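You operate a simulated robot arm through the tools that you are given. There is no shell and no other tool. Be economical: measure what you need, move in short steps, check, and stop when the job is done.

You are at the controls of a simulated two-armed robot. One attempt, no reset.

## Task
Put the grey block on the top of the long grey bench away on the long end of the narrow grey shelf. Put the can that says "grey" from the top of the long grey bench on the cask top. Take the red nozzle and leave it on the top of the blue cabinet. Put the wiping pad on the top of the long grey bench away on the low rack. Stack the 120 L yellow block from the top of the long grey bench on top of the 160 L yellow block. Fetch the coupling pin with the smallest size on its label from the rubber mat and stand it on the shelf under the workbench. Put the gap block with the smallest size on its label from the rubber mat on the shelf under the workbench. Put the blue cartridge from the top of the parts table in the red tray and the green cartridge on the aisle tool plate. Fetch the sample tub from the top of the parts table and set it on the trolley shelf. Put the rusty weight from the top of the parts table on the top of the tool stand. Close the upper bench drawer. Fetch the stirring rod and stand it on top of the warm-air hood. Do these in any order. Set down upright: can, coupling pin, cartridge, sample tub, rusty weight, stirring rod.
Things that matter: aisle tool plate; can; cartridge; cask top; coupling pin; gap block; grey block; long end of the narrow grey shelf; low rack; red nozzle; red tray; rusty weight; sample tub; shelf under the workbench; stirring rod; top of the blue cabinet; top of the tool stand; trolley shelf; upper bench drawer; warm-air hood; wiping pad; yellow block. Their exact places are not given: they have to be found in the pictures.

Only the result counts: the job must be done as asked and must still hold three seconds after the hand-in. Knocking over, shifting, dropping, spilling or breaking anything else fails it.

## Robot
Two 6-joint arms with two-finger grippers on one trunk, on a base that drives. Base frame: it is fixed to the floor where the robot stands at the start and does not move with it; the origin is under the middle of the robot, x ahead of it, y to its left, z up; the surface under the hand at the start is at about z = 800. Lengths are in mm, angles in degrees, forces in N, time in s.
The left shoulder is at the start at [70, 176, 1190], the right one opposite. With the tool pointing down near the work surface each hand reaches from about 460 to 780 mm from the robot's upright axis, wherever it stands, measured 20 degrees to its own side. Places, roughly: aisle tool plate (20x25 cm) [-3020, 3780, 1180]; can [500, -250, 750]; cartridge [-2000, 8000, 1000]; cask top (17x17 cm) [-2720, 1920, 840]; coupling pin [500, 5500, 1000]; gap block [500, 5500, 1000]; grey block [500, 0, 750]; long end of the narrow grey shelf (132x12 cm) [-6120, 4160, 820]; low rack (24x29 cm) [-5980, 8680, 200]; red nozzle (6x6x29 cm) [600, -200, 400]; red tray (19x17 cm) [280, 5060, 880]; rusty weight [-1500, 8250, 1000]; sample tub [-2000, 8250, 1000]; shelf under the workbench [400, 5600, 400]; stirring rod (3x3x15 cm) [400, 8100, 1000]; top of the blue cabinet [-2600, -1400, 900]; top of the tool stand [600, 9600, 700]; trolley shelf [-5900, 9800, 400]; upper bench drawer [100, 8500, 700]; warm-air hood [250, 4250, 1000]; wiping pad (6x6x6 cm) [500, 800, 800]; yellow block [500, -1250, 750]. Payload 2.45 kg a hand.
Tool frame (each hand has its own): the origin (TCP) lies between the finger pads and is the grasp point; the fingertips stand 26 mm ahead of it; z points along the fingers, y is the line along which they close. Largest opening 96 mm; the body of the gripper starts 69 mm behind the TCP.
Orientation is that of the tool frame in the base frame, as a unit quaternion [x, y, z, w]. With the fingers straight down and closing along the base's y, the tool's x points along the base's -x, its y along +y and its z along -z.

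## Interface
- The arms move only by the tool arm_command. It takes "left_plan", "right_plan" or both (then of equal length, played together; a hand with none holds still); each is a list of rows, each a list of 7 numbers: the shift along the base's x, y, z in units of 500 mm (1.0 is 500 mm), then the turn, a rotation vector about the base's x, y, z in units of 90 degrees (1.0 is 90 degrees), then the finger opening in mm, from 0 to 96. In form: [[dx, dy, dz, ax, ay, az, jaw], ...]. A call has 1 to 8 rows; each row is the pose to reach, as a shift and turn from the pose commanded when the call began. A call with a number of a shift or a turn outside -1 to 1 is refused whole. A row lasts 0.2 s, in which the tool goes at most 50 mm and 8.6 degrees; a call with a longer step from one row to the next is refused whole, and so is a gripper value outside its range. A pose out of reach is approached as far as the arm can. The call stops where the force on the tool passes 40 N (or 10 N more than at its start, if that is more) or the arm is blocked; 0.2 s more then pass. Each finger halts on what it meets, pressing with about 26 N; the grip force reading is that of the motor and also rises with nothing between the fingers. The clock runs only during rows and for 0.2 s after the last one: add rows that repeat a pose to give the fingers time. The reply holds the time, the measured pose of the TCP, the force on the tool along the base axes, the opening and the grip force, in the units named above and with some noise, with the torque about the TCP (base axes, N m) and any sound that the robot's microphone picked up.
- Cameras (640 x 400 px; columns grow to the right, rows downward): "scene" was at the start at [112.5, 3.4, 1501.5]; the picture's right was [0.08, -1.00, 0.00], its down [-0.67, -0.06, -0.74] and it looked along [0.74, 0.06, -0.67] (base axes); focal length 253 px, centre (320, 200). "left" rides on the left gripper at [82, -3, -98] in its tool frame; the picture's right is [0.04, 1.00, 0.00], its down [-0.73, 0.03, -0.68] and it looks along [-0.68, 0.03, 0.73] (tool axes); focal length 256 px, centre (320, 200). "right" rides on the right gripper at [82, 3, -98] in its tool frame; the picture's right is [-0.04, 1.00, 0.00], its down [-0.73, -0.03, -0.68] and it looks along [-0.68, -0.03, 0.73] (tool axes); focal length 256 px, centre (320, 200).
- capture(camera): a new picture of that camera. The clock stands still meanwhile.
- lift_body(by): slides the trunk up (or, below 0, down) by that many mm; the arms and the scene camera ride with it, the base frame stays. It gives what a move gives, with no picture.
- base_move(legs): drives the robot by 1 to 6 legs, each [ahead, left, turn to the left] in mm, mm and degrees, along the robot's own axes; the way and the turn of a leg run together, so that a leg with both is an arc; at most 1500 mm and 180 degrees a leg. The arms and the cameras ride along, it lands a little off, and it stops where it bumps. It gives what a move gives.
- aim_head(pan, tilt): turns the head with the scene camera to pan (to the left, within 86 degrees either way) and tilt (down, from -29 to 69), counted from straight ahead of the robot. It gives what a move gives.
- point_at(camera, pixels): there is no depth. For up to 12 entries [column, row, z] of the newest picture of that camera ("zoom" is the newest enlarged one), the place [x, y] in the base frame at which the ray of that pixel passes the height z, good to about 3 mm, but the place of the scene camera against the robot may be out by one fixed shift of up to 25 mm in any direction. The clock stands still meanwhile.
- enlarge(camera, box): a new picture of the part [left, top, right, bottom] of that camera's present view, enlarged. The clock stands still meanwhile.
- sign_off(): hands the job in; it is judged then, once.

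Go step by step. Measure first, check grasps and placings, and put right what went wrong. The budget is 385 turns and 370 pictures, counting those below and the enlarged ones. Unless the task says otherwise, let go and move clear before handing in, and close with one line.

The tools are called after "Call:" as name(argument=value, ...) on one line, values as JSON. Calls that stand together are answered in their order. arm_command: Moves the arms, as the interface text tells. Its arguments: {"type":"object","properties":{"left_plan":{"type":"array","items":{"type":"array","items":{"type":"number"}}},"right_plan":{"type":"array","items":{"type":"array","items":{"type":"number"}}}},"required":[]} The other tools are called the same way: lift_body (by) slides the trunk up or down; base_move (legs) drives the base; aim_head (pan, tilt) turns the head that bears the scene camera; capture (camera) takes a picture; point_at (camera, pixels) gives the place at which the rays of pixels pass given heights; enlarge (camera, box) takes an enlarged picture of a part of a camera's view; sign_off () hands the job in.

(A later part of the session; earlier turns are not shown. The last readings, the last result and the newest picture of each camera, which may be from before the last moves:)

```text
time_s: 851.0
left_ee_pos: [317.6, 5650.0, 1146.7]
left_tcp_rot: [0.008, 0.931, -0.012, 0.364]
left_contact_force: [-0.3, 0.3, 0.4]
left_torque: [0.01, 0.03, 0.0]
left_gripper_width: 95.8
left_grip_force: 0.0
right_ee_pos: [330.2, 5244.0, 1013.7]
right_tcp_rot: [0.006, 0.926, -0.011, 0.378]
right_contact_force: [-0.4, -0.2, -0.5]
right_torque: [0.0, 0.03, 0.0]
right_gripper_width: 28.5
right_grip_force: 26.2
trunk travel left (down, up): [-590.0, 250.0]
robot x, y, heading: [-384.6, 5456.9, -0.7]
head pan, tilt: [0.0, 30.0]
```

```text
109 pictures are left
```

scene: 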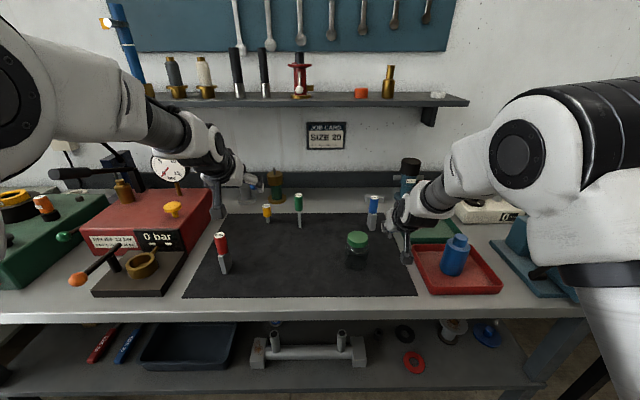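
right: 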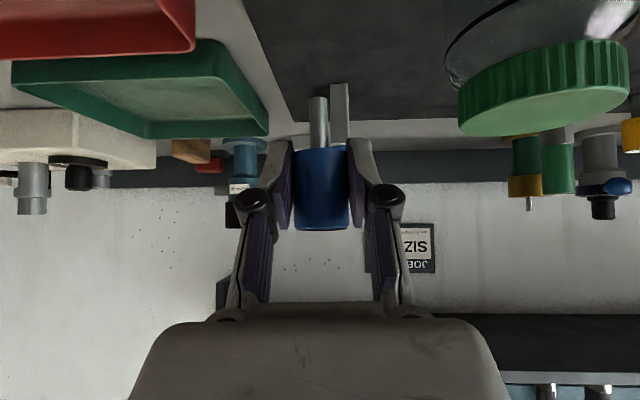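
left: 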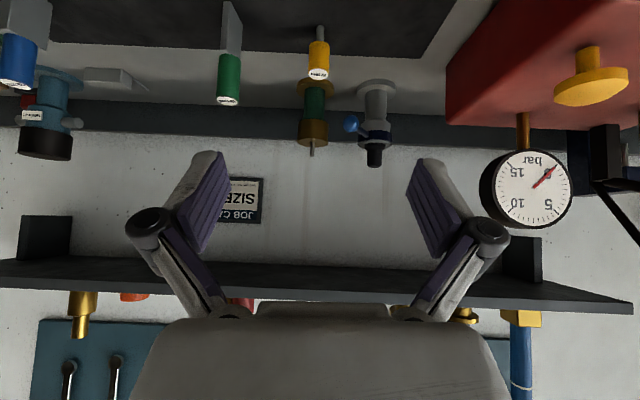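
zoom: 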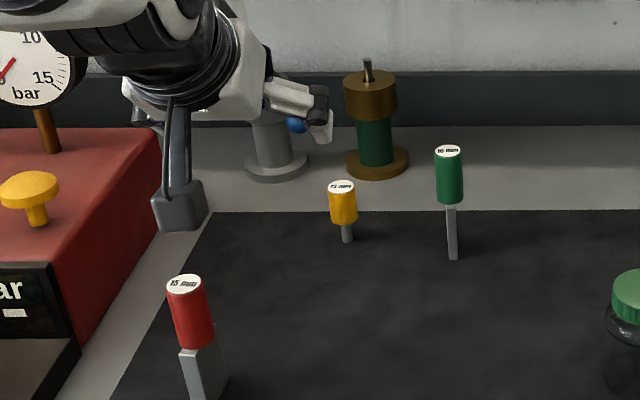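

Pin held (bottom 51 below TCP). Green gap block at ≈(503,5531), head 955–1014. First place the pin: back off, level the left hand, and lower the trunk.

Call:
base_move(legs=[[-430, 0, 0.7]])

Call:
arm_command(left_plan=[[0.01, 0, -0.09, 0, 0, 0, 96], [0.02, 0, -0.18, 0, 0, 0, 60], [0.03, 0, -0.26, 0, 0, 0, 30]])

Call:
lift_body(by=-400)

Call:
lift_body(by=-130)

Call:
capture(camera="right")

Call:
capture(camera="scene")

```text
time_s: 853.6
left_ee_pos: [-116.4, 5667.8, 1146.2]
left_tcp_rot: [-0.003, 0.931, -0.008, 0.364]
left_contact_force: [0.6, -0.6, -0.2]
left_torque: [0.01, -0.01, -0.04]
left_gripper_width: 95.8
left_grip_force: 0.0
right_ee_pos: [-94.0, 5261.8, 1014.0]
right_tcp_rot: [-0.005, 0.926, -0.006, 0.378]
right_contact_force: [0.6, 0.1, -0.5]
right_torque: [0.01, 0.03, -0.03]
right_gripper_width: 28.4
right_grip_force: 25.9
trunk travel left (down, up): [-590.0, 250.0]
robot x, y, heading: [-810.8, 5455.4, 0.7]
head pan, tilt: [0.0, 30.0]
```

```text
time_s: 854.4
left_ee_pos: [-98.6, 5668.5, 1019.4]
left_tcp_rot: [-0.004, 0.931, -0.006, 0.365]
left_contact_force: [0.5, -0.1, 0.5]
left_torque: [0.0, -0.01, 0.0]
left_gripper_width: 30.0
left_grip_force: 0.1
right_ee_pos: [-91.4, 5261.9, 1012.8]
right_tcp_rot: [-0.004, 0.926, -0.007, 0.378]
right_contact_force: [0.9, 0.2, -0.5]
right_torque: [0.01, 0.0, 0.0]
right_gripper_width: 28.3
right_grip_force: 26.4
trunk travel left (down, up): [-590.0, 250.0]
robot x, y, heading: [-815.4, 5455.5, 0.8]
head pan, tilt: [0.0, 30.0]
```

```text
time_s: 858.2
left_ee_pos: [-101.0, 5667.4, 619.8]
left_tcp_rot: [-0.003, 0.931, -0.008, 0.364]
left_contact_force: [-0.7, 0.4, 0.1]
left_torque: [-0.01, 0.02, 0.0]
left_gripper_width: 30.0
left_grip_force: 0.0
right_ee_pos: [-94.0, 5261.5, 613.2]
right_tcp_rot: [-0.004, 0.926, -0.006, 0.379]
right_contact_force: [-0.1, 0.2, -0.5]
right_torque: [0.0, 0.01, 0.03]
right_gripper_width: 28.5
right_grip_force: 26.2
trunk travel left (down, up): [-190.0, 650.0]
robot x, y, heading: [-812.2, 5457.8, 0.8]
head pan, tilt: [0.0, 30.0]
```

```text
time_s: 859.8
left_ee_pos: [-99.7, 5668.6, 490.8]
left_tcp_rot: [-0.003, 0.931, -0.008, 0.364]
left_contact_force: [-0.1, -0.6, 1.0]
left_torque: [-0.02, 0.04, -0.02]
left_gripper_width: 30.0
left_grip_force: 0.0
right_ee_pos: [-93.3, 5262.5, 484.6]
right_tcp_rot: [-0.004, 0.925, -0.007, 0.38]
right_contact_force: [0.3, 0.6, 0.5]
right_torque: [-0.02, 0.01, 0.01]
right_gripper_width: 28.5
right_grip_force: 26.1
trunk travel left (down, up): [-60.0, 780.0]
robot x, y, heading: [-810.4, 5457.6, 0.8]
head pan, tilt: [0.0, 30.0]
```

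```text
108 pictures are left
```

right: 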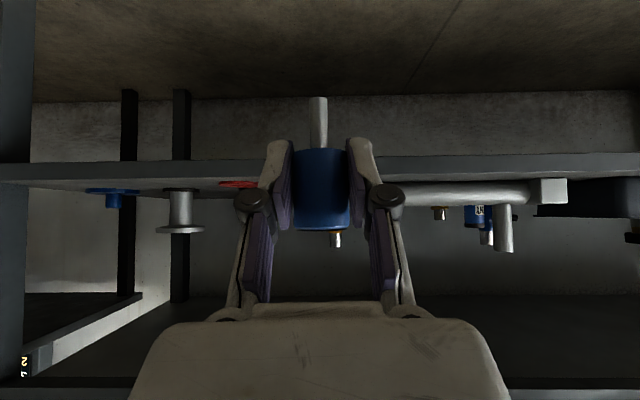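

```text
107 pictures are left
```

scene: 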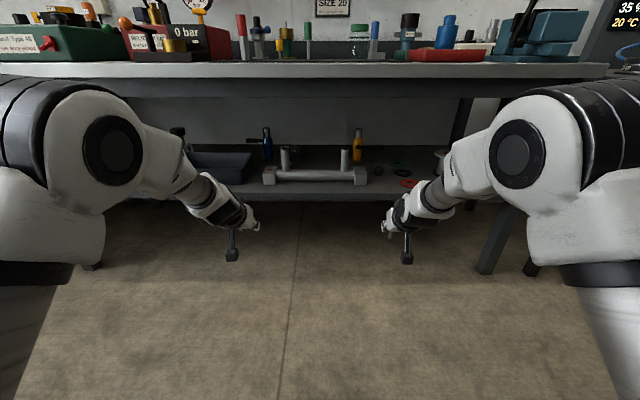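

Call:
base_move(legs=[[0, -66, -0.8], [240, 0, 0]])

Call:
capture(camera="right")

Call:
enlarge(camera="scene", box=[200, 120, 460, 300])

```text
time_s: 862.2
left_ee_pos: [150.6, 5588.7, 489.1]
left_tcp_rot: [0.003, 0.931, -0.011, 0.364]
left_contact_force: [-0.1, -0.4, -0.8]
left_torque: [0.0, 0.01, -0.01]
left_gripper_width: 30.1
left_grip_force: 0.0
right_ee_pos: [151.9, 5182.3, 483.4]
right_tcp_rot: [0.002, 0.925, -0.009, 0.379]
right_contact_force: [-0.4, -0.6, -1.0]
right_torque: [-0.01, 0.01, 0.02]
right_gripper_width: 28.4
right_grip_force: 26.2
trunk travel left (down, up): [-60.0, 780.0]
robot x, y, heading: [-565.8, 5390.1, -0.3]
head pan, tilt: [0.0, 30.0]
```

```text
106 pictures are left
```

right: 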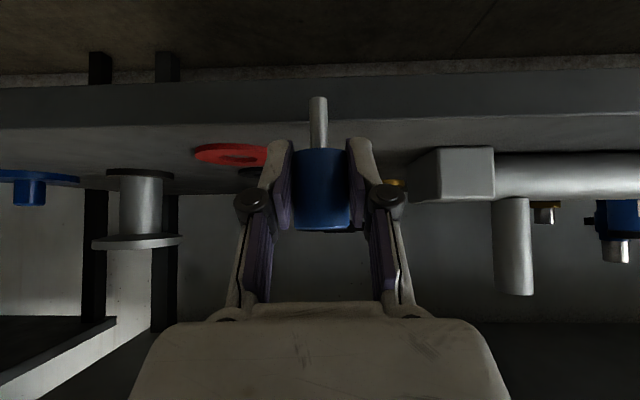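

```text
2.22 times, centred on (330, 210) of scene
```

zoom: 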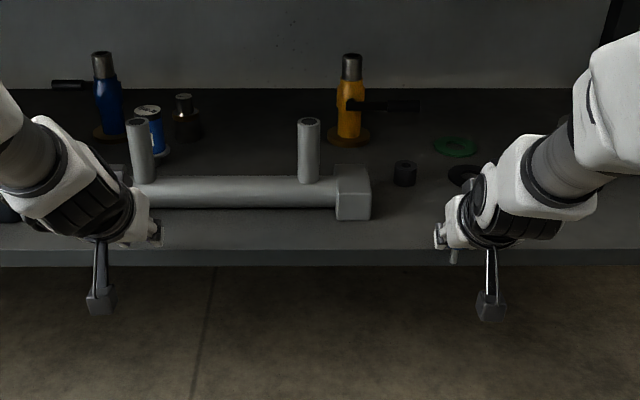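

Parallax shows the shelf top at z≈447 with its front edge at x≈171, so the pin is too low. Raise 45, advance to x≈240, then lower.

Call:
lift_body(by=45)

Call:
base_move(legs=[[88, 8, 0]])

Call:
capture(camera="right")

Call:
enlarge(camera="scene", box=[200, 100, 460, 300])

```text
time_s: 863.1
left_ee_pos: [150.3, 5588.2, 533.4]
left_tcp_rot: [0.003, 0.931, -0.011, 0.364]
left_contact_force: [0.1, -0.4, 0.0]
left_torque: [-0.02, 0.0, -0.01]
left_gripper_width: 30.0
left_grip_force: 0.0
right_ee_pos: [151.0, 5182.3, 529.0]
right_tcp_rot: [0.003, 0.926, -0.01, 0.378]
right_contact_force: [0.3, 0.6, -0.5]
right_torque: [-0.03, -0.02, 0.02]
right_gripper_width: 28.5
right_grip_force: 25.9
trunk travel left (down, up): [-105.0, 735.0]
robot x, y, heading: [-563.9, 5388.9, -0.1]
head pan, tilt: [0.0, 30.0]
```

```text
time_s: 864.2
left_ee_pos: [240.6, 5595.5, 534.6]
left_tcp_rot: [0.003, 0.931, -0.01, 0.365]
left_contact_force: [-0.1, 0.2, 0.5]
left_torque: [-0.01, 0.0, 0.02]
left_gripper_width: 29.7
left_grip_force: 0.2
right_ee_pos: [240.6, 5189.3, 528.6]
right_tcp_rot: [0.003, 0.926, -0.01, 0.378]
right_contact_force: [-0.6, -0.4, -0.8]
right_torque: [0.01, -0.01, 0.02]
right_gripper_width: 28.2
right_grip_force: 25.9
trunk travel left (down, up): [-105.0, 735.0]
robot x, y, heading: [-478.7, 5400.1, 0.0]
head pan, tilt: [0.0, 30.0]
```

```text
104 pictures are left
```

right: 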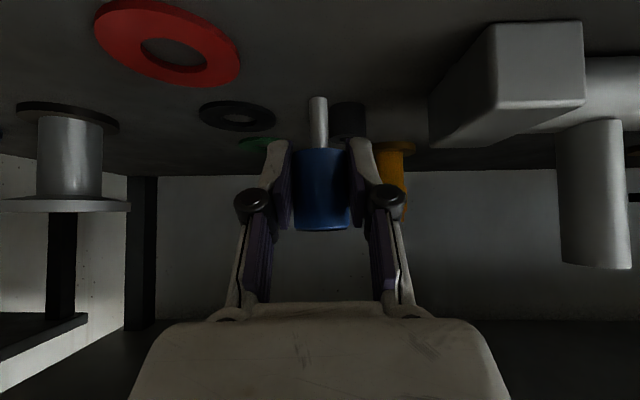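

```text
2.00 times, centred on (330, 200) of scene
```

zoom: 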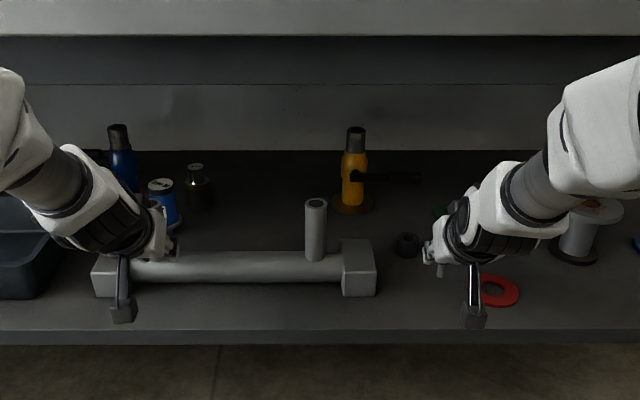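

Call:
arm_command(right_plan=[[0, 0, -0.02, 0, 0, 0, 12], [0, 0, -0.035, 0, 0, 0, 12], [0, 0, -0.045, 0, 0, 0, 12], [0, 0, -0.052, 0, 0, 0, 12], [0, 0, -0.058, 0, 0, 0, 12], [0, 0, -0.064, 0, 0, 0, 12], [0, 0, -0.07, 0, 0, 0, 12]])

Call:
capture(camera="right")

```text
time_s: 865.8
left_ee_pos: [239.8, 5597.0, 534.5]
left_tcp_rot: [0.004, 0.931, -0.01, 0.365]
left_contact_force: [0.1, -0.1, 0.6]
left_torque: [0.01, 0.01, -0.03]
left_gripper_width: 29.8
left_grip_force: 0.0
right_ee_pos: [239.6, 5189.5, 494.0]
right_tcp_rot: [0.003, 0.925, -0.009, 0.38]
right_contact_force: [-0.6, -0.4, -1.3]
right_torque: [0.01, 0.04, 0.01]
right_gripper_width: 28.5
right_grip_force: 26.1
trunk travel left (down, up): [-105.0, 735.0]
robot x, y, heading: [-476.4, 5395.0, -0.2]
head pan, tilt: [0.0, 30.0]
```

```text
102 pictures are left
```

right: 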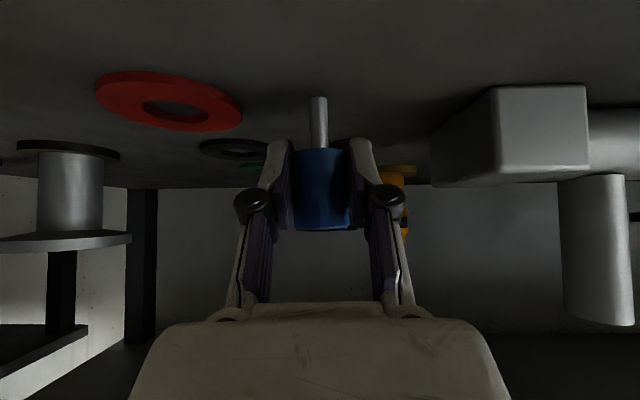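

Call:
arm_command(right_plan=[[0, 0, -0.008, 0, 0, 0, 12], [0, 0, -0.016, 0, 0, 0, 12], [0, 0, -0.024, 0, 0, 0, 12], [0, 0, -0.032, 0, 0, 0, 12], [0, 0, -0.04, 0, 0, 0, 12], [0, 0, -0.047, 0, 0, 0, 12], [0, 0, -0.054, 0, 0, 0, 12]])

Call:
capture(camera="right")

```text
time_s: 867.4
left_ee_pos: [240.1, 5596.5, 535.4]
left_tcp_rot: [0.004, 0.931, -0.01, 0.366]
left_contact_force: [0.5, 0.0, 0.3]
left_torque: [0.02, -0.01, -0.02]
left_gripper_width: 30.0
left_grip_force: 0.0
right_ee_pos: [238.5, 5190.1, 468.3]
right_tcp_rot: [0.002, 0.925, -0.009, 0.38]
right_contact_force: [0.1, -2.2, 19.2]
right_torque: [0.0, -0.21, 0.0]
right_gripper_width: 27.9
right_grip_force: 26.2
trunk travel left (down, up): [-105.0, 735.0]
robot x, y, heading: [-477.2, 5396.7, -0.1]
head pan, tilt: [0.0, 30.0]
```

```text
101 pictures are left
```

right: 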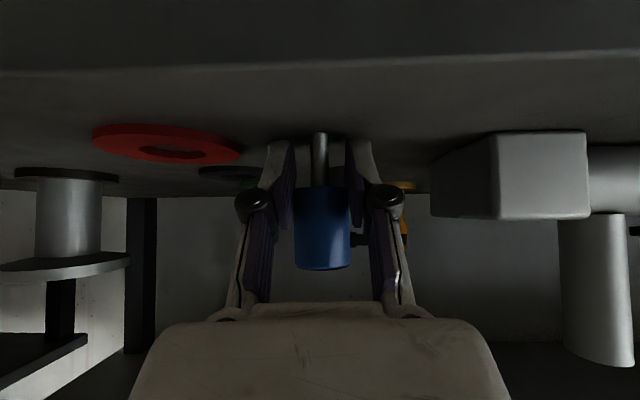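

Contact (19 N); the pin slid up a little in the grip but is still vertical. Ease and open slowly.

Call:
arm_command(right_plan=[[0, 0, 0.004, 0, 0, 0, 14], [0, 0, 0.006, 0, 0, 0, 22], [0, 0, 0.006, 0, 0, 0, 27], [0, 0, 0.006, 0, 0, 0, 30], [0, 0, 0.006, 0, 0, 0, 34], [0, 0, 0.006, 0, 0, 0, 34]])

Call:
capture(camera="right")

```text
time_s: 868.8
left_ee_pos: [240.8, 5595.8, 534.9]
left_tcp_rot: [0.004, 0.931, -0.011, 0.364]
left_contact_force: [0.3, 0.3, -0.1]
left_torque: [0.0, 0.0, -0.01]
left_gripper_width: 29.8
left_grip_force: 0.0
right_ee_pos: [239.9, 5189.6, 470.2]
right_tcp_rot: [0.003, 0.926, -0.009, 0.378]
right_contact_force: [-0.6, 0.6, 0.1]
right_torque: [0.03, 0.03, 0.01]
right_gripper_width: 34.2
right_grip_force: 0.0
trunk travel left (down, up): [-105.0, 735.0]
robot x, y, heading: [-476.7, 5398.8, -0.0]
head pan, tilt: [0.0, 30.0]
```

```text
100 pictures are left
```

right: 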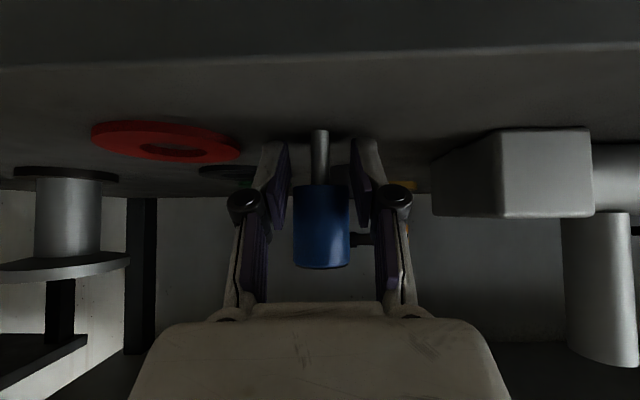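

It stands free. Open wider and back straight out.

Call:
arm_command(right_plan=[[0, 0, 0, 0, 0, 0, 45], [0, 0, 0, 0, 0, 0, 60], [0, 0, 0, 0, 0, 0, 60]])

Call:
base_move(legs=[[-180, 0, 0], [-180, 0, 0]])

Call:
capture(camera="right")

Call:
enlarge(camera="scene", box=[220, 100, 460, 260])

```text
time_s: 869.6
left_ee_pos: [240.1, 5595.8, 534.7]
left_tcp_rot: [0.004, 0.931, -0.011, 0.364]
left_contact_force: [-1.1, 0.1, -0.4]
left_torque: [0.0, -0.02, -0.01]
left_gripper_width: 29.8
left_grip_force: 0.1
right_ee_pos: [240.7, 5189.7, 469.6]
right_tcp_rot: [0.002, 0.926, -0.009, 0.378]
right_contact_force: [0.6, -0.8, 0.6]
right_torque: [0.0, 0.0, 0.03]
right_gripper_width: 60.1
right_grip_force: 0.1
trunk travel left (down, up): [-105.0, 735.0]
robot x, y, heading: [-477.5, 5398.1, -0.3]
head pan, tilt: [0.0, 30.0]
```

```text
time_s: 872.2
left_ee_pos: [-121.3, 5600.7, 535.9]
left_tcp_rot: [0.001, 0.931, -0.01, 0.364]
left_contact_force: [0.0, 0.0, -0.5]
left_torque: [-0.01, 0.0, 0.04]
left_gripper_width: 30.0
left_grip_force: 0.0
right_ee_pos: [-117.9, 5192.9, 471.0]
right_tcp_rot: [0.0, 0.926, -0.008, 0.379]
right_contact_force: [0.4, -0.1, -0.4]
right_torque: [0.0, 0.01, 0.01]
right_gripper_width: 60.1
right_grip_force: 0.0
trunk travel left (down, up): [-105.0, 735.0]
robot x, y, heading: [-836.8, 5397.8, 0.3]
head pan, tilt: [0.0, 30.0]
```

```text
99 pictures are left
```

right: 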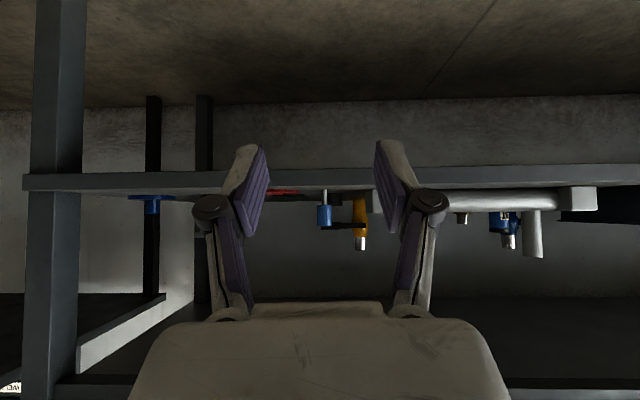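

```text
2.50 times, centred on (340, 180) of scene
```

zoom: 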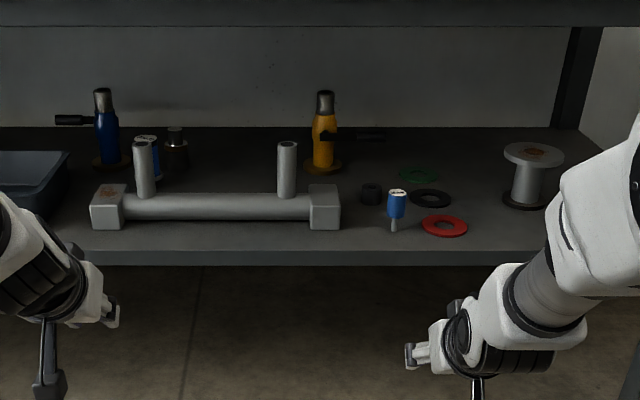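

Pin is on the shelf. Now the green gap block with the left hand: raise the trunk, lift the right hand higher for clearance, and approach.

Call:
lift_body(by=400)

Call:
lift_body(by=50)

Call:
arm_command(right_plan=[[0, 0, 0.09, 0, 0, 0, 60], [0, 0, 0.18, 0, 0, 0, 30], [-0.01, 0, 0.27, 0, 0, 0, 0], [-0.03, 0, 0.36, 0, 0, 0, 0], [-0.06, 0, 0.45, 0, 0, 0, 0]], left_plan=[[0, 0, 0, 0, 0, 0, 60], [0, 0, 0, 0, 0, 0, 60], [0, 0, 0, 0, 0, 0, 60], [0, 0, 0, 0, 0, 0, 60], [0, 0, 0, 0, 0, 0, 60]])

Call:
base_move(legs=[[0, -68, -0.3], [500, 0, 0]])

Call:
capture(camera="left")

Call:
capture(camera="scene")

```text
time_s: 876.0
left_ee_pos: [-120.0, 5599.4, 934.8]
left_tcp_rot: [0.001, 0.931, -0.009, 0.364]
left_contact_force: [-0.8, -0.1, 0.4]
left_torque: [0.02, 0.0, 0.0]
left_gripper_width: 30.0
left_grip_force: 0.0
right_ee_pos: [-118.2, 5194.9, 869.7]
right_tcp_rot: [0.0, 0.926, -0.008, 0.378]
right_contact_force: [0.2, -0.6, 0.2]
right_torque: [0.01, 0.02, -0.02]
right_gripper_width: 60.2
right_grip_force: 0.1
trunk travel left (down, up): [-505.0, 335.0]
robot x, y, heading: [-835.8, 5397.5, 0.1]
head pan, tilt: [0.0, 30.0]
```

```text
time_s: 877.0
left_ee_pos: [-119.5, 5600.8, 984.3]
left_tcp_rot: [0.0, 0.932, -0.009, 0.364]
left_contact_force: [-0.3, 0.3, 0.0]
left_torque: [0.02, -0.02, -0.01]
left_gripper_width: 29.7
left_grip_force: 0.1
right_ee_pos: [-118.6, 5192.7, 919.6]
right_tcp_rot: [0.0, 0.926, -0.009, 0.378]
right_contact_force: [-0.5, 0.7, 0.3]
right_torque: [-0.02, 0.03, 0.02]
right_gripper_width: 60.0
right_grip_force: 0.0
trunk travel left (down, up): [-555.0, 285.0]
robot x, y, heading: [-838.3, 5398.9, -0.0]
head pan, tilt: [0.0, 30.0]
```

```text
time_s: 878.1
left_ee_pos: [-122.7, 5599.6, 985.4]
left_tcp_rot: [0.0, 0.931, -0.008, 0.365]
left_contact_force: [0.1, 0.3, 0.0]
left_torque: [0.0, 0.01, 0.03]
left_gripper_width: 60.1
left_grip_force: 0.1
right_ee_pos: [-150.6, 5196.4, 1148.2]
right_tcp_rot: [-0.001, 0.925, -0.009, 0.38]
right_contact_force: [0.4, 0.3, -0.1]
right_torque: [-0.02, 0.05, -0.03]
right_gripper_width: 0.0
right_grip_force: 25.3
trunk travel left (down, up): [-555.0, 285.0]
robot x, y, heading: [-835.5, 5397.9, 0.1]
head pan, tilt: [0.0, 30.0]
```

```text
time_s: 881.7
left_ee_pos: [383.0, 5521.7, 986.5]
left_tcp_rot: [0.006, 0.931, -0.011, 0.365]
left_contact_force: [-1.1, -0.9, -0.2]
left_torque: [0.03, -0.04, -0.02]
left_gripper_width: 60.0
left_grip_force: 0.2
right_ee_pos: [350.7, 5117.5, 1147.0]
right_tcp_rot: [0.004, 0.925, -0.01, 0.379]
right_contact_force: [-0.1, 1.9, 0.5]
right_torque: [0.0, 0.0, 0.0]
right_gripper_width: 0.1
right_grip_force: 25.9
trunk travel left (down, up): [-555.0, 285.0]
robot x, y, heading: [-329.6, 5326.7, -0.5]
head pan, tilt: [0.0, 30.0]
```

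```text
97 pictures are left
```

left: 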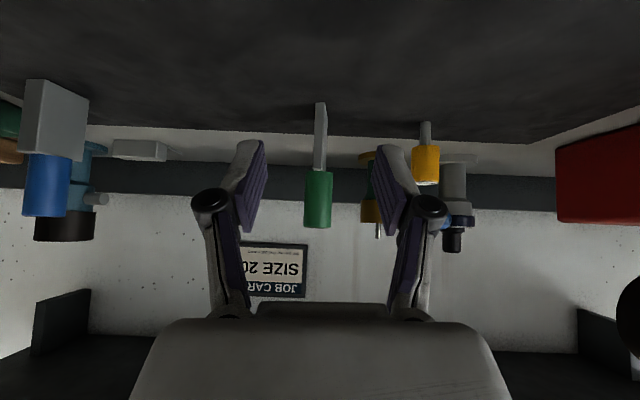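

```text
96 pictures are left
```

scene: 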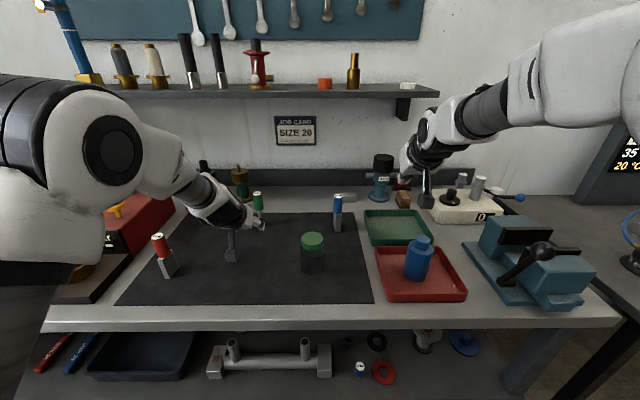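

Centred on the green head. Advance 113 mm and check.

Call:
base_move(legs=[[113, 0, 0.3]])

Call:
capture(camera="left")

```text
time_s: 882.9
left_ee_pos: [494.6, 5525.4, 984.6]
left_tcp_rot: [0.003, 0.931, -0.01, 0.364]
left_contact_force: [-0.6, -0.8, -1.0]
left_torque: [-0.02, -0.01, 0.01]
left_gripper_width: 60.0
left_grip_force: 0.1
right_ee_pos: [465.2, 5122.5, 1147.4]
right_tcp_rot: [0.002, 0.926, -0.008, 0.378]
right_contact_force: [0.5, 0.0, -0.3]
right_torque: [0.0, 0.0, -0.04]
right_gripper_width: 0.0
right_grip_force: 26.0
trunk travel left (down, up): [-555.0, 285.0]
robot x, y, heading: [-223.9, 5326.4, -0.2]
head pan, tilt: [0.0, 30.0]
```

```text
95 pictures are left
```

left: 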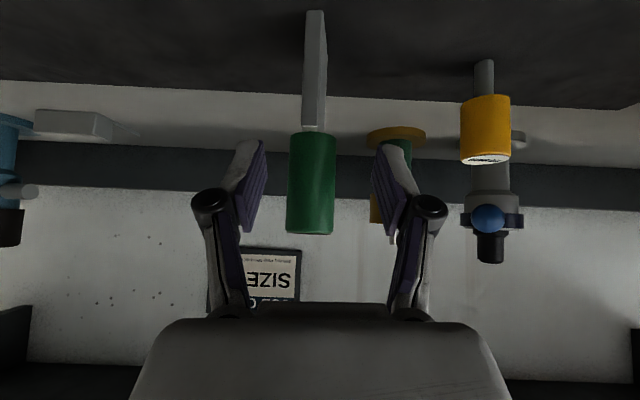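

Call:
base_move(legs=[[10, 0, 0]])

Call:
arm_command(left_plan=[[0, -0.004, 0, 0, 0, 0, 40], [0, -0.004, 0, 0, 0, 0, 12], [0, -0.004, 0, 0, 0, 0, 12], [0, -0.004, 0, 0, 0, 0, 12]])

Call:
lift_body(by=100)

Call:
capture(camera="left")

```text
time_s: 883.7
left_ee_pos: [504.4, 5525.0, 986.3]
left_tcp_rot: [0.004, 0.931, -0.01, 0.366]
left_contact_force: [0.1, 0.1, -0.5]
left_torque: [-0.02, -0.03, 0.0]
left_gripper_width: 60.2
left_grip_force: 0.0
right_ee_pos: [474.5, 5122.4, 1148.0]
right_tcp_rot: [0.003, 0.925, -0.009, 0.38]
right_contact_force: [0.1, -0.4, 0.5]
right_torque: [-0.02, -0.03, 0.0]
right_gripper_width: 0.0
right_grip_force: 26.1
trunk travel left (down, up): [-555.0, 285.0]
robot x, y, heading: [-211.4, 5326.3, -0.2]
head pan, tilt: [0.0, 30.0]
```

```text
time_s: 884.7
left_ee_pos: [506.1, 5524.4, 983.7]
left_tcp_rot: [0.003, 0.931, -0.01, 0.364]
left_contact_force: [0.5, -0.1, 0.0]
left_torque: [0.01, 0.02, -0.01]
left_gripper_width: 28.4
left_grip_force: 25.8
right_ee_pos: [475.3, 5121.4, 1146.2]
right_tcp_rot: [0.003, 0.926, -0.009, 0.378]
right_contact_force: [-0.8, 0.4, -0.1]
right_torque: [-0.02, -0.01, -0.01]
right_gripper_width: 0.0
right_grip_force: 26.1
trunk travel left (down, up): [-555.0, 285.0]
robot x, y, heading: [-209.3, 5324.7, 0.1]
head pan, tilt: [0.0, 30.0]
```

```text
time_s: 886.0
left_ee_pos: [505.2, 5523.2, 1083.7]
left_tcp_rot: [0.003, 0.931, -0.01, 0.364]
left_contact_force: [0.2, -0.8, -1.8]
left_torque: [0.04, 0.09, -0.01]
left_gripper_width: 28.6
left_grip_force: 25.6
right_ee_pos: [475.5, 5121.5, 1247.0]
right_tcp_rot: [0.003, 0.926, -0.009, 0.378]
right_contact_force: [0.2, 0.1, 0.2]
right_torque: [-0.02, 0.04, 0.01]
right_gripper_width: 0.2
right_grip_force: 26.0
trunk travel left (down, up): [-655.0, 185.0]
robot x, y, heading: [-211.1, 5323.0, -0.1]
head pan, tilt: [0.0, 30.0]
```

```text
94 pictures are left
```

left: 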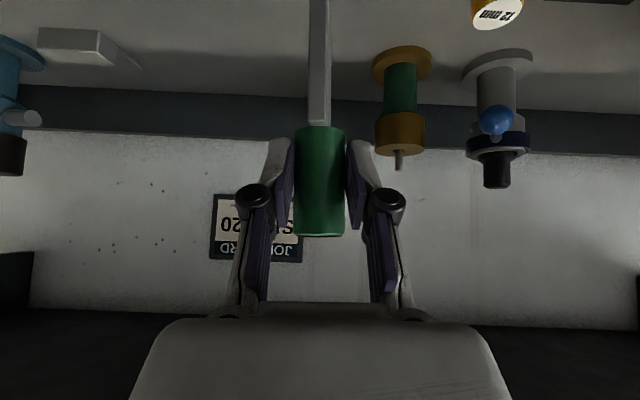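

Green block held (bottom 101 below TCP). Free strip on the shelf in front of the bar: target (208,5430). Back out, lower the right hand to level, and lower the trunk.

Call:
base_move(legs=[[-490, 0, 0]])

Call:
arm_command(right_plan=[[0.02, 0, -0.09, 0, 0, 0, 0], [0.04, 0, -0.18, 0, 0, 0, 0], [0.05, 0, -0.27, 0, 0, 0, 0], [0.06, 0, -0.33, 0, 0, 0, 0]])

Call:
lift_body(by=-400)

Call:
lift_body(by=-109)

Call:
base_move(legs=[[0, -95, 0], [100, 0, 0]])

Call:
capture(camera="left")

Call:
capture(camera="scene")

```text
time_s: 889.0
left_ee_pos: [-0.1, 5530.1, 1084.0]
left_tcp_rot: [-0.002, 0.931, -0.008, 0.365]
left_contact_force: [0.4, 0.2, -1.7]
left_torque: [-0.02, 0.05, -0.02]
left_gripper_width: 28.4
left_grip_force: 26.3
right_ee_pos: [-25.5, 5129.0, 1246.6]
right_tcp_rot: [-0.004, 0.925, -0.006, 0.379]
right_contact_force: [-0.6, -0.2, -0.1]
right_torque: [-0.01, 0.02, -0.02]
right_gripper_width: 0.0
right_grip_force: 25.5
trunk travel left (down, up): [-655.0, 185.0]
robot x, y, heading: [-715.1, 5324.6, 0.3]
head pan, tilt: [0.0, 30.0]
```

```text
time_s: 890.0
left_ee_pos: [0.7, 5530.4, 1082.7]
left_tcp_rot: [-0.003, 0.932, -0.007, 0.363]
left_contact_force: [0.4, 0.0, -2.3]
left_torque: [0.03, 0.06, 0.01]
left_gripper_width: 28.3
left_grip_force: 25.8
right_ee_pos: [6.8, 5127.6, 1081.1]
right_tcp_rot: [-0.004, 0.926, -0.005, 0.378]
right_contact_force: [-0.3, -0.2, 1.1]
right_torque: [0.03, -0.03, -0.02]
right_gripper_width: 0.0
right_grip_force: 26.0
trunk travel left (down, up): [-655.0, 185.0]
robot x, y, heading: [-713.0, 5324.1, 0.7]
head pan, tilt: [0.0, 30.0]
```

```text
time_s: 893.8
left_ee_pos: [-0.8, 5531.1, 685.6]
left_tcp_rot: [-0.002, 0.931, -0.007, 0.364]
left_contact_force: [0.0, -0.6, -1.7]
left_torque: [0.02, 0.07, -0.01]
left_gripper_width: 28.3
left_grip_force: 25.6
right_ee_pos: [4.1, 5128.6, 682.9]
right_tcp_rot: [-0.004, 0.925, -0.006, 0.38]
right_contact_force: [-0.2, -0.8, 0.5]
right_torque: [0.0, 0.0, -0.01]
right_gripper_width: 0.0
right_grip_force: 26.3
trunk travel left (down, up): [-255.0, 585.0]
robot x, y, heading: [-714.3, 5326.9, 0.5]
head pan, tilt: [0.0, 30.0]
```

```text
time_s: 895.2
left_ee_pos: [-1.1, 5531.1, 575.9]
left_tcp_rot: [-0.002, 0.932, -0.008, 0.364]
left_contact_force: [0.5, 0.4, -1.8]
left_torque: [0.02, 0.0, 0.02]
left_gripper_width: 28.1
left_grip_force: 26.4
right_ee_pos: [3.2, 5128.2, 572.1]
right_tcp_rot: [-0.004, 0.926, -0.006, 0.378]
right_contact_force: [0.7, 0.6, -0.3]
right_torque: [0.01, -0.01, -0.03]
right_gripper_width: 0.0
right_grip_force: 25.8
trunk travel left (down, up): [-146.0, 694.0]
robot x, y, heading: [-714.9, 5322.1, 0.6]
head pan, tilt: [0.0, 30.0]
```

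```text
time_s: 897.0
left_ee_pos: [100.2, 5438.5, 574.7]
left_tcp_rot: [-0.002, 0.932, -0.008, 0.364]
left_contact_force: [0.2, -0.4, -3.1]
left_torque: [0.02, 0.05, 0.01]
left_gripper_width: 28.2
left_grip_force: 25.9
right_ee_pos: [105.1, 5036.0, 573.5]
right_tcp_rot: [-0.004, 0.926, -0.006, 0.378]
right_contact_force: [0.2, 0.4, -0.7]
right_torque: [0.01, -0.01, 0.01]
right_gripper_width: 0.2
right_grip_force: 26.2
trunk travel left (down, up): [-146.0, 694.0]
robot x, y, heading: [-612.5, 5233.8, 0.6]
head pan, tilt: [0.0, 30.0]
```

```text
93 pictures are left
```

left: 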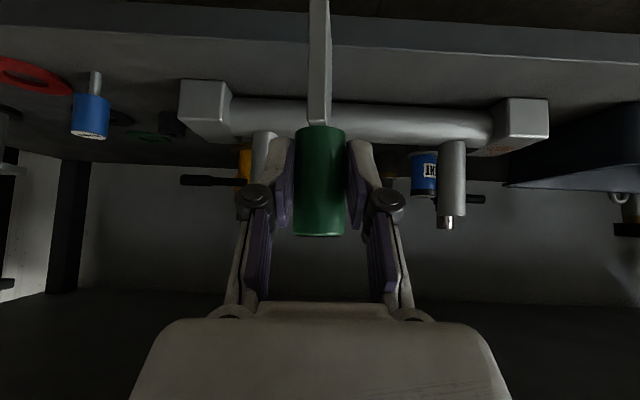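

```text
92 pictures are left
```

scene: 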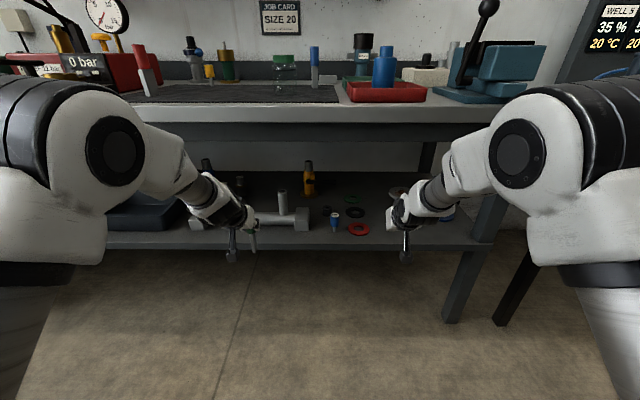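

Call:
base_move(legs=[[108, 0, 0]])

Call:
capture(camera="left")

Call:
enlarge(camera="scene", box=[160, 150, 420, 310])

```text
time_s: 898.2
left_ee_pos: [204.6, 5437.6, 575.9]
left_tcp_rot: [-0.001, 0.932, -0.009, 0.364]
left_contact_force: [0.7, 0.4, -3.3]
left_torque: [0.01, 0.05, 0.0]
left_gripper_width: 28.2
left_grip_force: 26.2
right_ee_pos: [211.4, 5035.4, 573.1]
right_tcp_rot: [-0.003, 0.926, -0.006, 0.378]
right_contact_force: [0.3, 0.4, 0.0]
right_torque: [-0.05, -0.02, 0.0]
right_gripper_width: 0.1
right_grip_force: 25.6
trunk travel left (down, up): [-146.0, 694.0]
robot x, y, heading: [-510.6, 5231.2, 0.2]
head pan, tilt: [0.0, 30.0]
```

```text
91 pictures are left
```

left: 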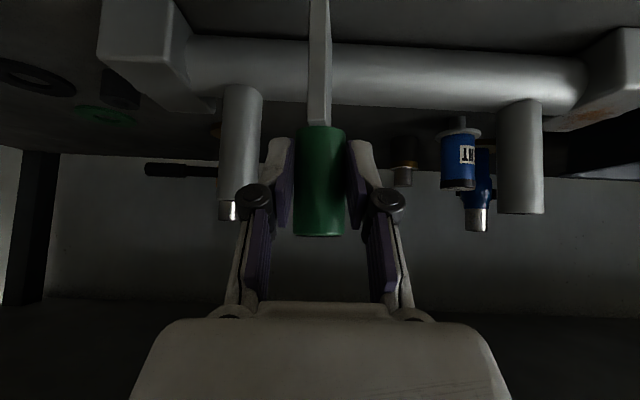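

```text
2.46 times, centred on (290, 230) of scene
```

zoom: 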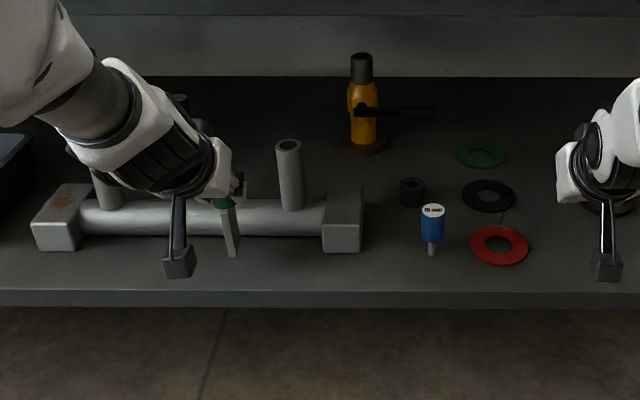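

Call:
arm_command(left_plan=[[0.01, 0, -0.03, 0, 0, 0, 12], [0.012, 0, -0.05, 0, 0, 0, 12], [0.012, 0, -0.058, 0, 0, 0, 12], [0.012, 0, -0.064, 0, 0, 0, 12], [0.012, 0, -0.07, 0, 0, 0, 12], [0.012, 0, -0.076, 0, 0, 0, 12], [0.012, 0, -0.082, 0, 0, 0, 12]])

```text
time_s: 899.8
left_ee_pos: [212.8, 5437.7, 539.0]
left_tcp_rot: [-0.001, 0.93, -0.009, 0.367]
left_contact_force: [4.4, 1.3, 17.6]
left_torque: [0.11, -0.44, -0.06]
left_gripper_width: 28.7
left_grip_force: 26.0
left hand out of reach, approached as far as the arm can: row 2, 3, 4
right_ee_pos: [209.9, 5036.4, 575.5]
right_tcp_rot: [-0.003, 0.925, -0.006, 0.38]
right_contact_force: [-0.5, 0.3, -0.4]
right_torque: [0.0, 0.02, -0.01]
right_gripper_width: 0.3
right_grip_force: 25.4
trunk travel left (down, up): [-146.0, 694.0]
robot x, y, heading: [-509.1, 5234.2, 0.5]
head pan, tilt: [0.0, 30.0]
```

Contact at 539 (18 N). Ease, open a little, and check it stands.

Call:
arm_command(left_plan=[[0, 0, 0.004, 0, 0, 0, 20], [0, 0, 0.006, 0, 0, 0, 27], [0, 0, 0.006, 0, 0, 0, 31], [0, 0, 0.006, 0, 0, 0, 36], [0, 0, 0.006, 0, 0, 0, 45], [0, 0, 0.006, 0, 0, 0, 60]])

Call:
capture(camera="left")

```text
time_s: 901.2
left_ee_pos: [211.8, 5437.3, 536.9]
left_tcp_rot: [0.0, 0.931, -0.009, 0.364]
left_contact_force: [0.0, 0.2, -0.6]
left_torque: [-0.01, -0.02, 0.0]
left_gripper_width: 59.6
left_grip_force: 0.0
right_ee_pos: [209.9, 5036.0, 573.5]
right_tcp_rot: [-0.002, 0.925, -0.007, 0.379]
right_contact_force: [-0.2, -0.6, -1.3]
right_torque: [0.0, 0.01, -0.02]
right_gripper_width: 0.0
right_grip_force: 25.6
trunk travel left (down, up): [-146.0, 694.0]
robot x, y, heading: [-510.2, 5232.3, 0.5]
head pan, tilt: [0.0, 30.0]
```

```text
89 pictures are left
```

left: 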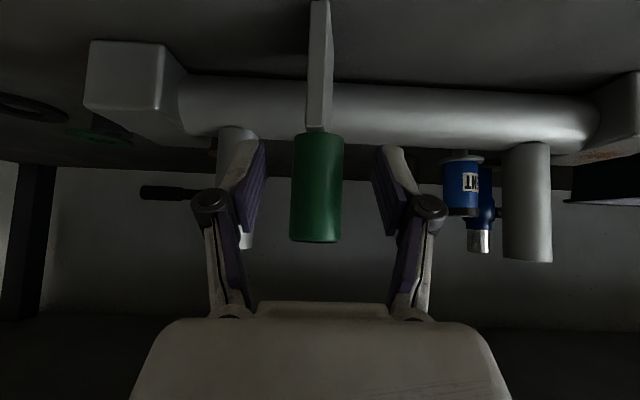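

It stands. Back straight out and view the shelf.

Call:
base_move(legs=[[-180, 0, 0], [-200, 0, 0]])

Call:
enlarge(camera="scene", box=[160, 120, 440, 290])

```text
time_s: 904.0
left_ee_pos: [-174.8, 5438.3, 537.9]
left_tcp_rot: [-0.004, 0.931, -0.007, 0.364]
left_contact_force: [-0.6, -0.3, -0.1]
left_torque: [0.04, 0.01, 0.0]
left_gripper_width: 60.0
left_grip_force: 0.1
right_ee_pos: [-174.0, 5037.4, 573.7]
right_tcp_rot: [-0.005, 0.926, -0.005, 0.378]
right_contact_force: [0.1, 0.2, -0.1]
right_torque: [0.0, -0.01, 0.02]
right_gripper_width: 0.0
right_grip_force: 26.0
trunk travel left (down, up): [-146.0, 694.0]
robot x, y, heading: [-897.4, 5225.9, 0.7]
head pan, tilt: [0.0, 30.0]
```

```text
2.29 times, centred on (300, 205) of scene
```

zoom: 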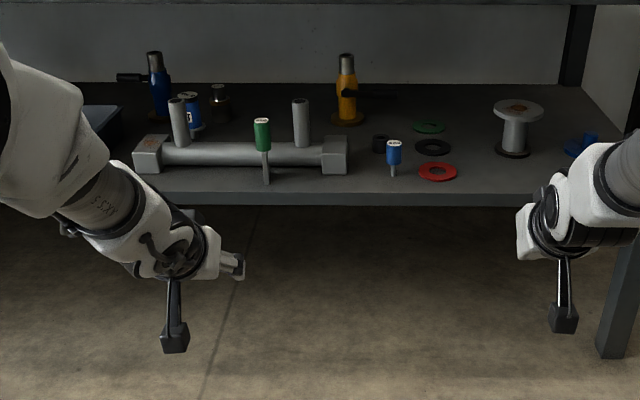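

Both pieces stand on the shelf. The left wrist looks rolled again; try raising it back the way it went and check.

Call:
arm_command(left_plan=[[-0.01, 0, 0.04, 0, 0, 0, 60], [-0.012, 0, 0.09, 0, 0, 0, 60], [-0.012, 0, 0.17, 0, 0, 0, 60], [-0.012, 0, 0.25, 0, 0, 0, 60]])

Call:
lift_body(by=400)

Call:
capture(camera="scene")

```text
time_s: 905.0
left_ee_pos: [-180.3, 5439.3, 665.2]
left_tcp_rot: [-0.004, 0.932, -0.007, 0.363]
left_contact_force: [-0.2, -0.5, 0.1]
left_torque: [0.03, -0.01, 0.0]
left_gripper_width: 60.2
left_grip_force: 0.1
left hand out of reach, approached as far as the arm can: row 1, 2
right_ee_pos: [-173.8, 5036.4, 573.4]
right_tcp_rot: [-0.006, 0.925, -0.005, 0.379]
right_contact_force: [0.4, 0.6, -0.1]
right_torque: [0.02, 0.02, -0.01]
right_gripper_width: 0.1
right_grip_force: 26.3
trunk travel left (down, up): [-146.0, 694.0]
robot x, y, heading: [-891.9, 5232.1, 0.5]
head pan, tilt: [0.0, 30.0]
```

```text
time_s: 908.8
left_ee_pos: [-179.5, 5439.9, 1064.4]
left_tcp_rot: [-0.003, 0.931, -0.008, 0.364]
left_contact_force: [-1.0, 0.8, 0.4]
left_torque: [-0.02, 0.0, -0.02]
left_gripper_width: 60.2
left_grip_force: 0.1
right_ee_pos: [-172.8, 5036.4, 973.5]
right_tcp_rot: [-0.005, 0.926, -0.005, 0.379]
right_contact_force: [-1.5, 0.4, 0.0]
right_torque: [-0.01, 0.01, -0.02]
right_gripper_width: 0.0
right_grip_force: 26.2
trunk travel left (down, up): [-546.0, 294.0]
robot x, y, heading: [-896.2, 5229.6, 0.8]
head pan, tilt: [0.0, 30.0]
```

```text
87 pictures are left
```

scene: 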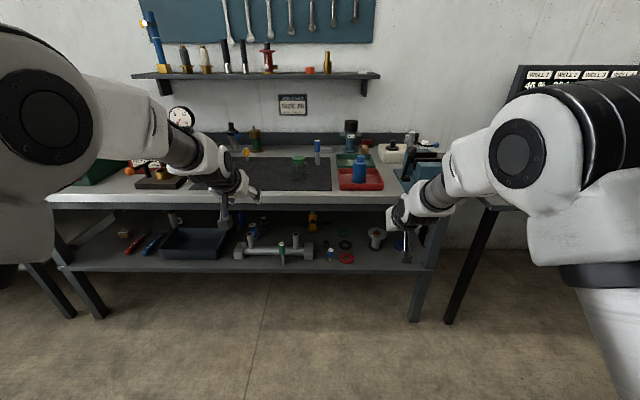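

Call:
arm_command(left_plan=[[-0.05, 0.01, 0.03, 0, 0.08, 0, 80], [-0.1, 0.02, 0.06, 0, 0.16, 0, 96], [-0.15, 0.03, 0.09, 0, 0.24, 0, 96], [-0.2, 0.04, 0.1, 0, 0.32, 0, 96], [-0.25, 0.05, 0.1, 0, 0.4, 0, 96], [-0.3, 0.06, 0.1, 0, 0.475, 0, 96]], right_plan=[[-0.05, -0.01, 0.06, 0, 0.08, 0, 60], [-0.1, -0.02, 0.12, 0, 0.16, 0, 96], [-0.15, -0.03, 0.18, 0, 0.24, 0, 96], [-0.2, -0.04, 0.24, 0, 0.32, 0, 96], [-0.25, -0.05, 0.28, 0, 0.41, 0, 96], [-0.3, -0.06, 0.28, 0, 0.495, 0, 96]])

Call:
capture(camera="scene")

```text
time_s: 910.2
left_ee_pos: [-330.4, 5470.2, 1113.3]
left_tcp_rot: [-0.007, 1.0, -0.005, -0.002]
left_contact_force: [0.0, -0.1, 0.1]
left_torque: [-0.02, -0.01, -0.01]
left_gripper_width: 96.0
left_grip_force: 0.1
right_ee_pos: [-323.4, 5006.6, 1113.8]
right_tcp_rot: [-0.007, 1.0, -0.003, -0.001]
right_contact_force: [-0.7, 0.8, 0.3]
right_torque: [0.0, -0.01, 0.02]
right_gripper_width: 96.0
right_grip_force: 0.0
trunk travel left (down, up): [-546.0, 294.0]
robot x, y, heading: [-893.3, 5230.3, 0.7]
head pan, tilt: [0.0, 30.0]
```

```text
86 pictures are left
```

scene: 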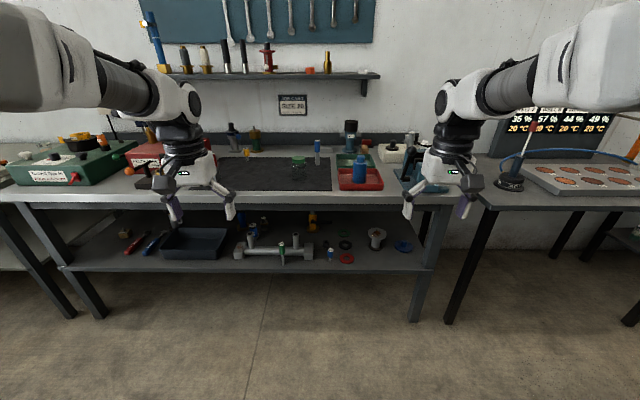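

Both arms straight and healthy; pin and block on the shelf. Now the last two: green cartridge and the tub. Drive back to the north side of the parts table.

Call:
base_move(legs=[[240, 0, -0.7], [0, 1500, 0], [0, 1500, 0], [0, 900, 0]])

Call:
base_move(legs=[[-1250, 0, 0], [0, 0, -90], [200, 0, 0]])

Call:
capture(camera="left")

Call:
capture(camera="right")

```text
time_s: 930.5
left_ee_pos: [29.4, 9356.9, 1112.1]
left_tcp_rot: [0.025, 1.0, -0.006, -0.002]
left_contact_force: [0.1, 1.1, 0.0]
left_torque: [0.01, 0.04, 0.03]
left_gripper_width: 95.8
left_grip_force: 0.1
right_ee_pos: [7.7, 8893.6, 1115.0]
right_tcp_rot: [0.024, 1.0, -0.002, -0.001]
right_contact_force: [1.1, -0.2, -0.2]
right_torque: [-0.04, 0.01, -0.04]
right_gripper_width: 96.2
right_grip_force: 0.1
trunk travel left (down, up): [-546.0, 294.0]
robot x, y, heading: [-548.4, 9156.4, -2.9]
head pan, tilt: [0.0, 30.0]
```

```text
time_s: 941.8
left_ee_pos: [-1584.9, 8427.8, 1113.0]
left_tcp_rot: [0.718, 0.696, -0.004, -0.005]
left_contact_force: [-0.1, 0.4, 0.7]
left_torque: [-0.01, -0.03, 0.01]
left_gripper_width: 95.8
left_grip_force: 0.1
right_ee_pos: [-2048.1, 8441.8, 1112.8]
right_tcp_rot: [0.718, 0.696, -0.001, -0.002]
right_contact_force: [-0.4, -0.1, -0.8]
right_torque: [0.02, 0.0, -0.01]
right_gripper_width: 95.9
right_grip_force: 0.1
trunk travel left (down, up): [-546.0, 294.0]
robot x, y, heading: [-1799.7, 8999.0, -91.8]
head pan, tilt: [0.0, 30.0]
```

```text
85 pictures are left
```

left: 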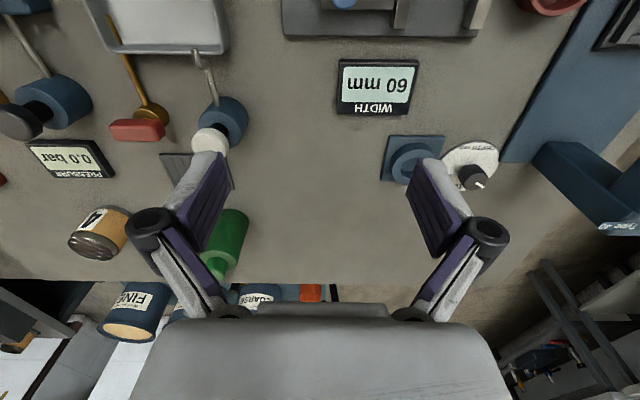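

```text
84 pictures are left
```

right: 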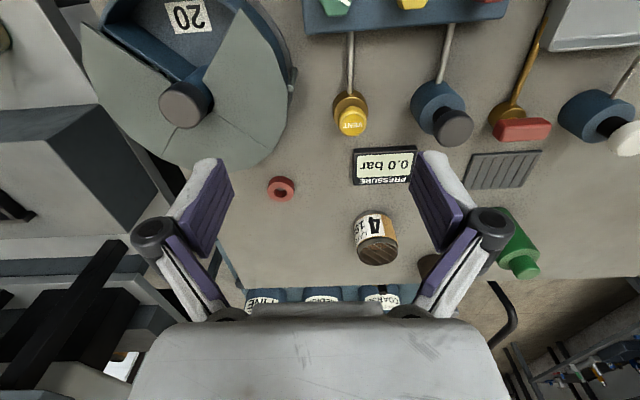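

Call:
point_at(camera="right", pixels=[[374, 212, 880], [355, 228, 880], [394, 225, 880], [377, 250, 940], [357, 252, 940], [398, 248, 940], [377, 250, 950], [510, 212, 880], [525, 268, 1000], [377, 265, 940]])

Call:
enlarge(camera="right", box=[330, 190, 430, 290])

```text
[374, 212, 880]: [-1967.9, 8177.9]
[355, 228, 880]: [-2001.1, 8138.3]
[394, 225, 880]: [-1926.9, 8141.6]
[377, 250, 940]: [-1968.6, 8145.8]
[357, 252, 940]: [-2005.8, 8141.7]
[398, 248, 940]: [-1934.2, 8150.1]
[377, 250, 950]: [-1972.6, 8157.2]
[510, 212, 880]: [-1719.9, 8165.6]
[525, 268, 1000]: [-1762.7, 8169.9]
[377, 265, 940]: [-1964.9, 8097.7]
```

```text
4.00 times, centred on (380, 240) of right
```

zoom: 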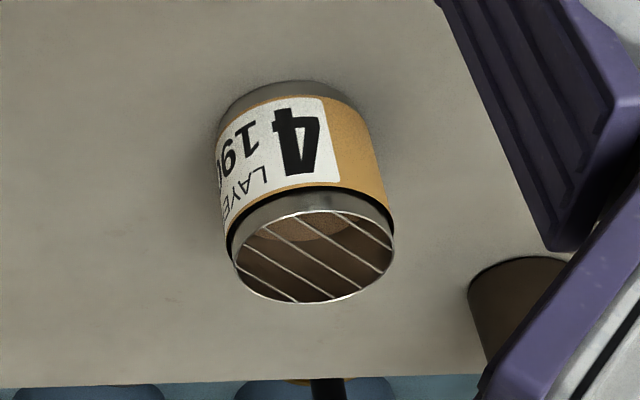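

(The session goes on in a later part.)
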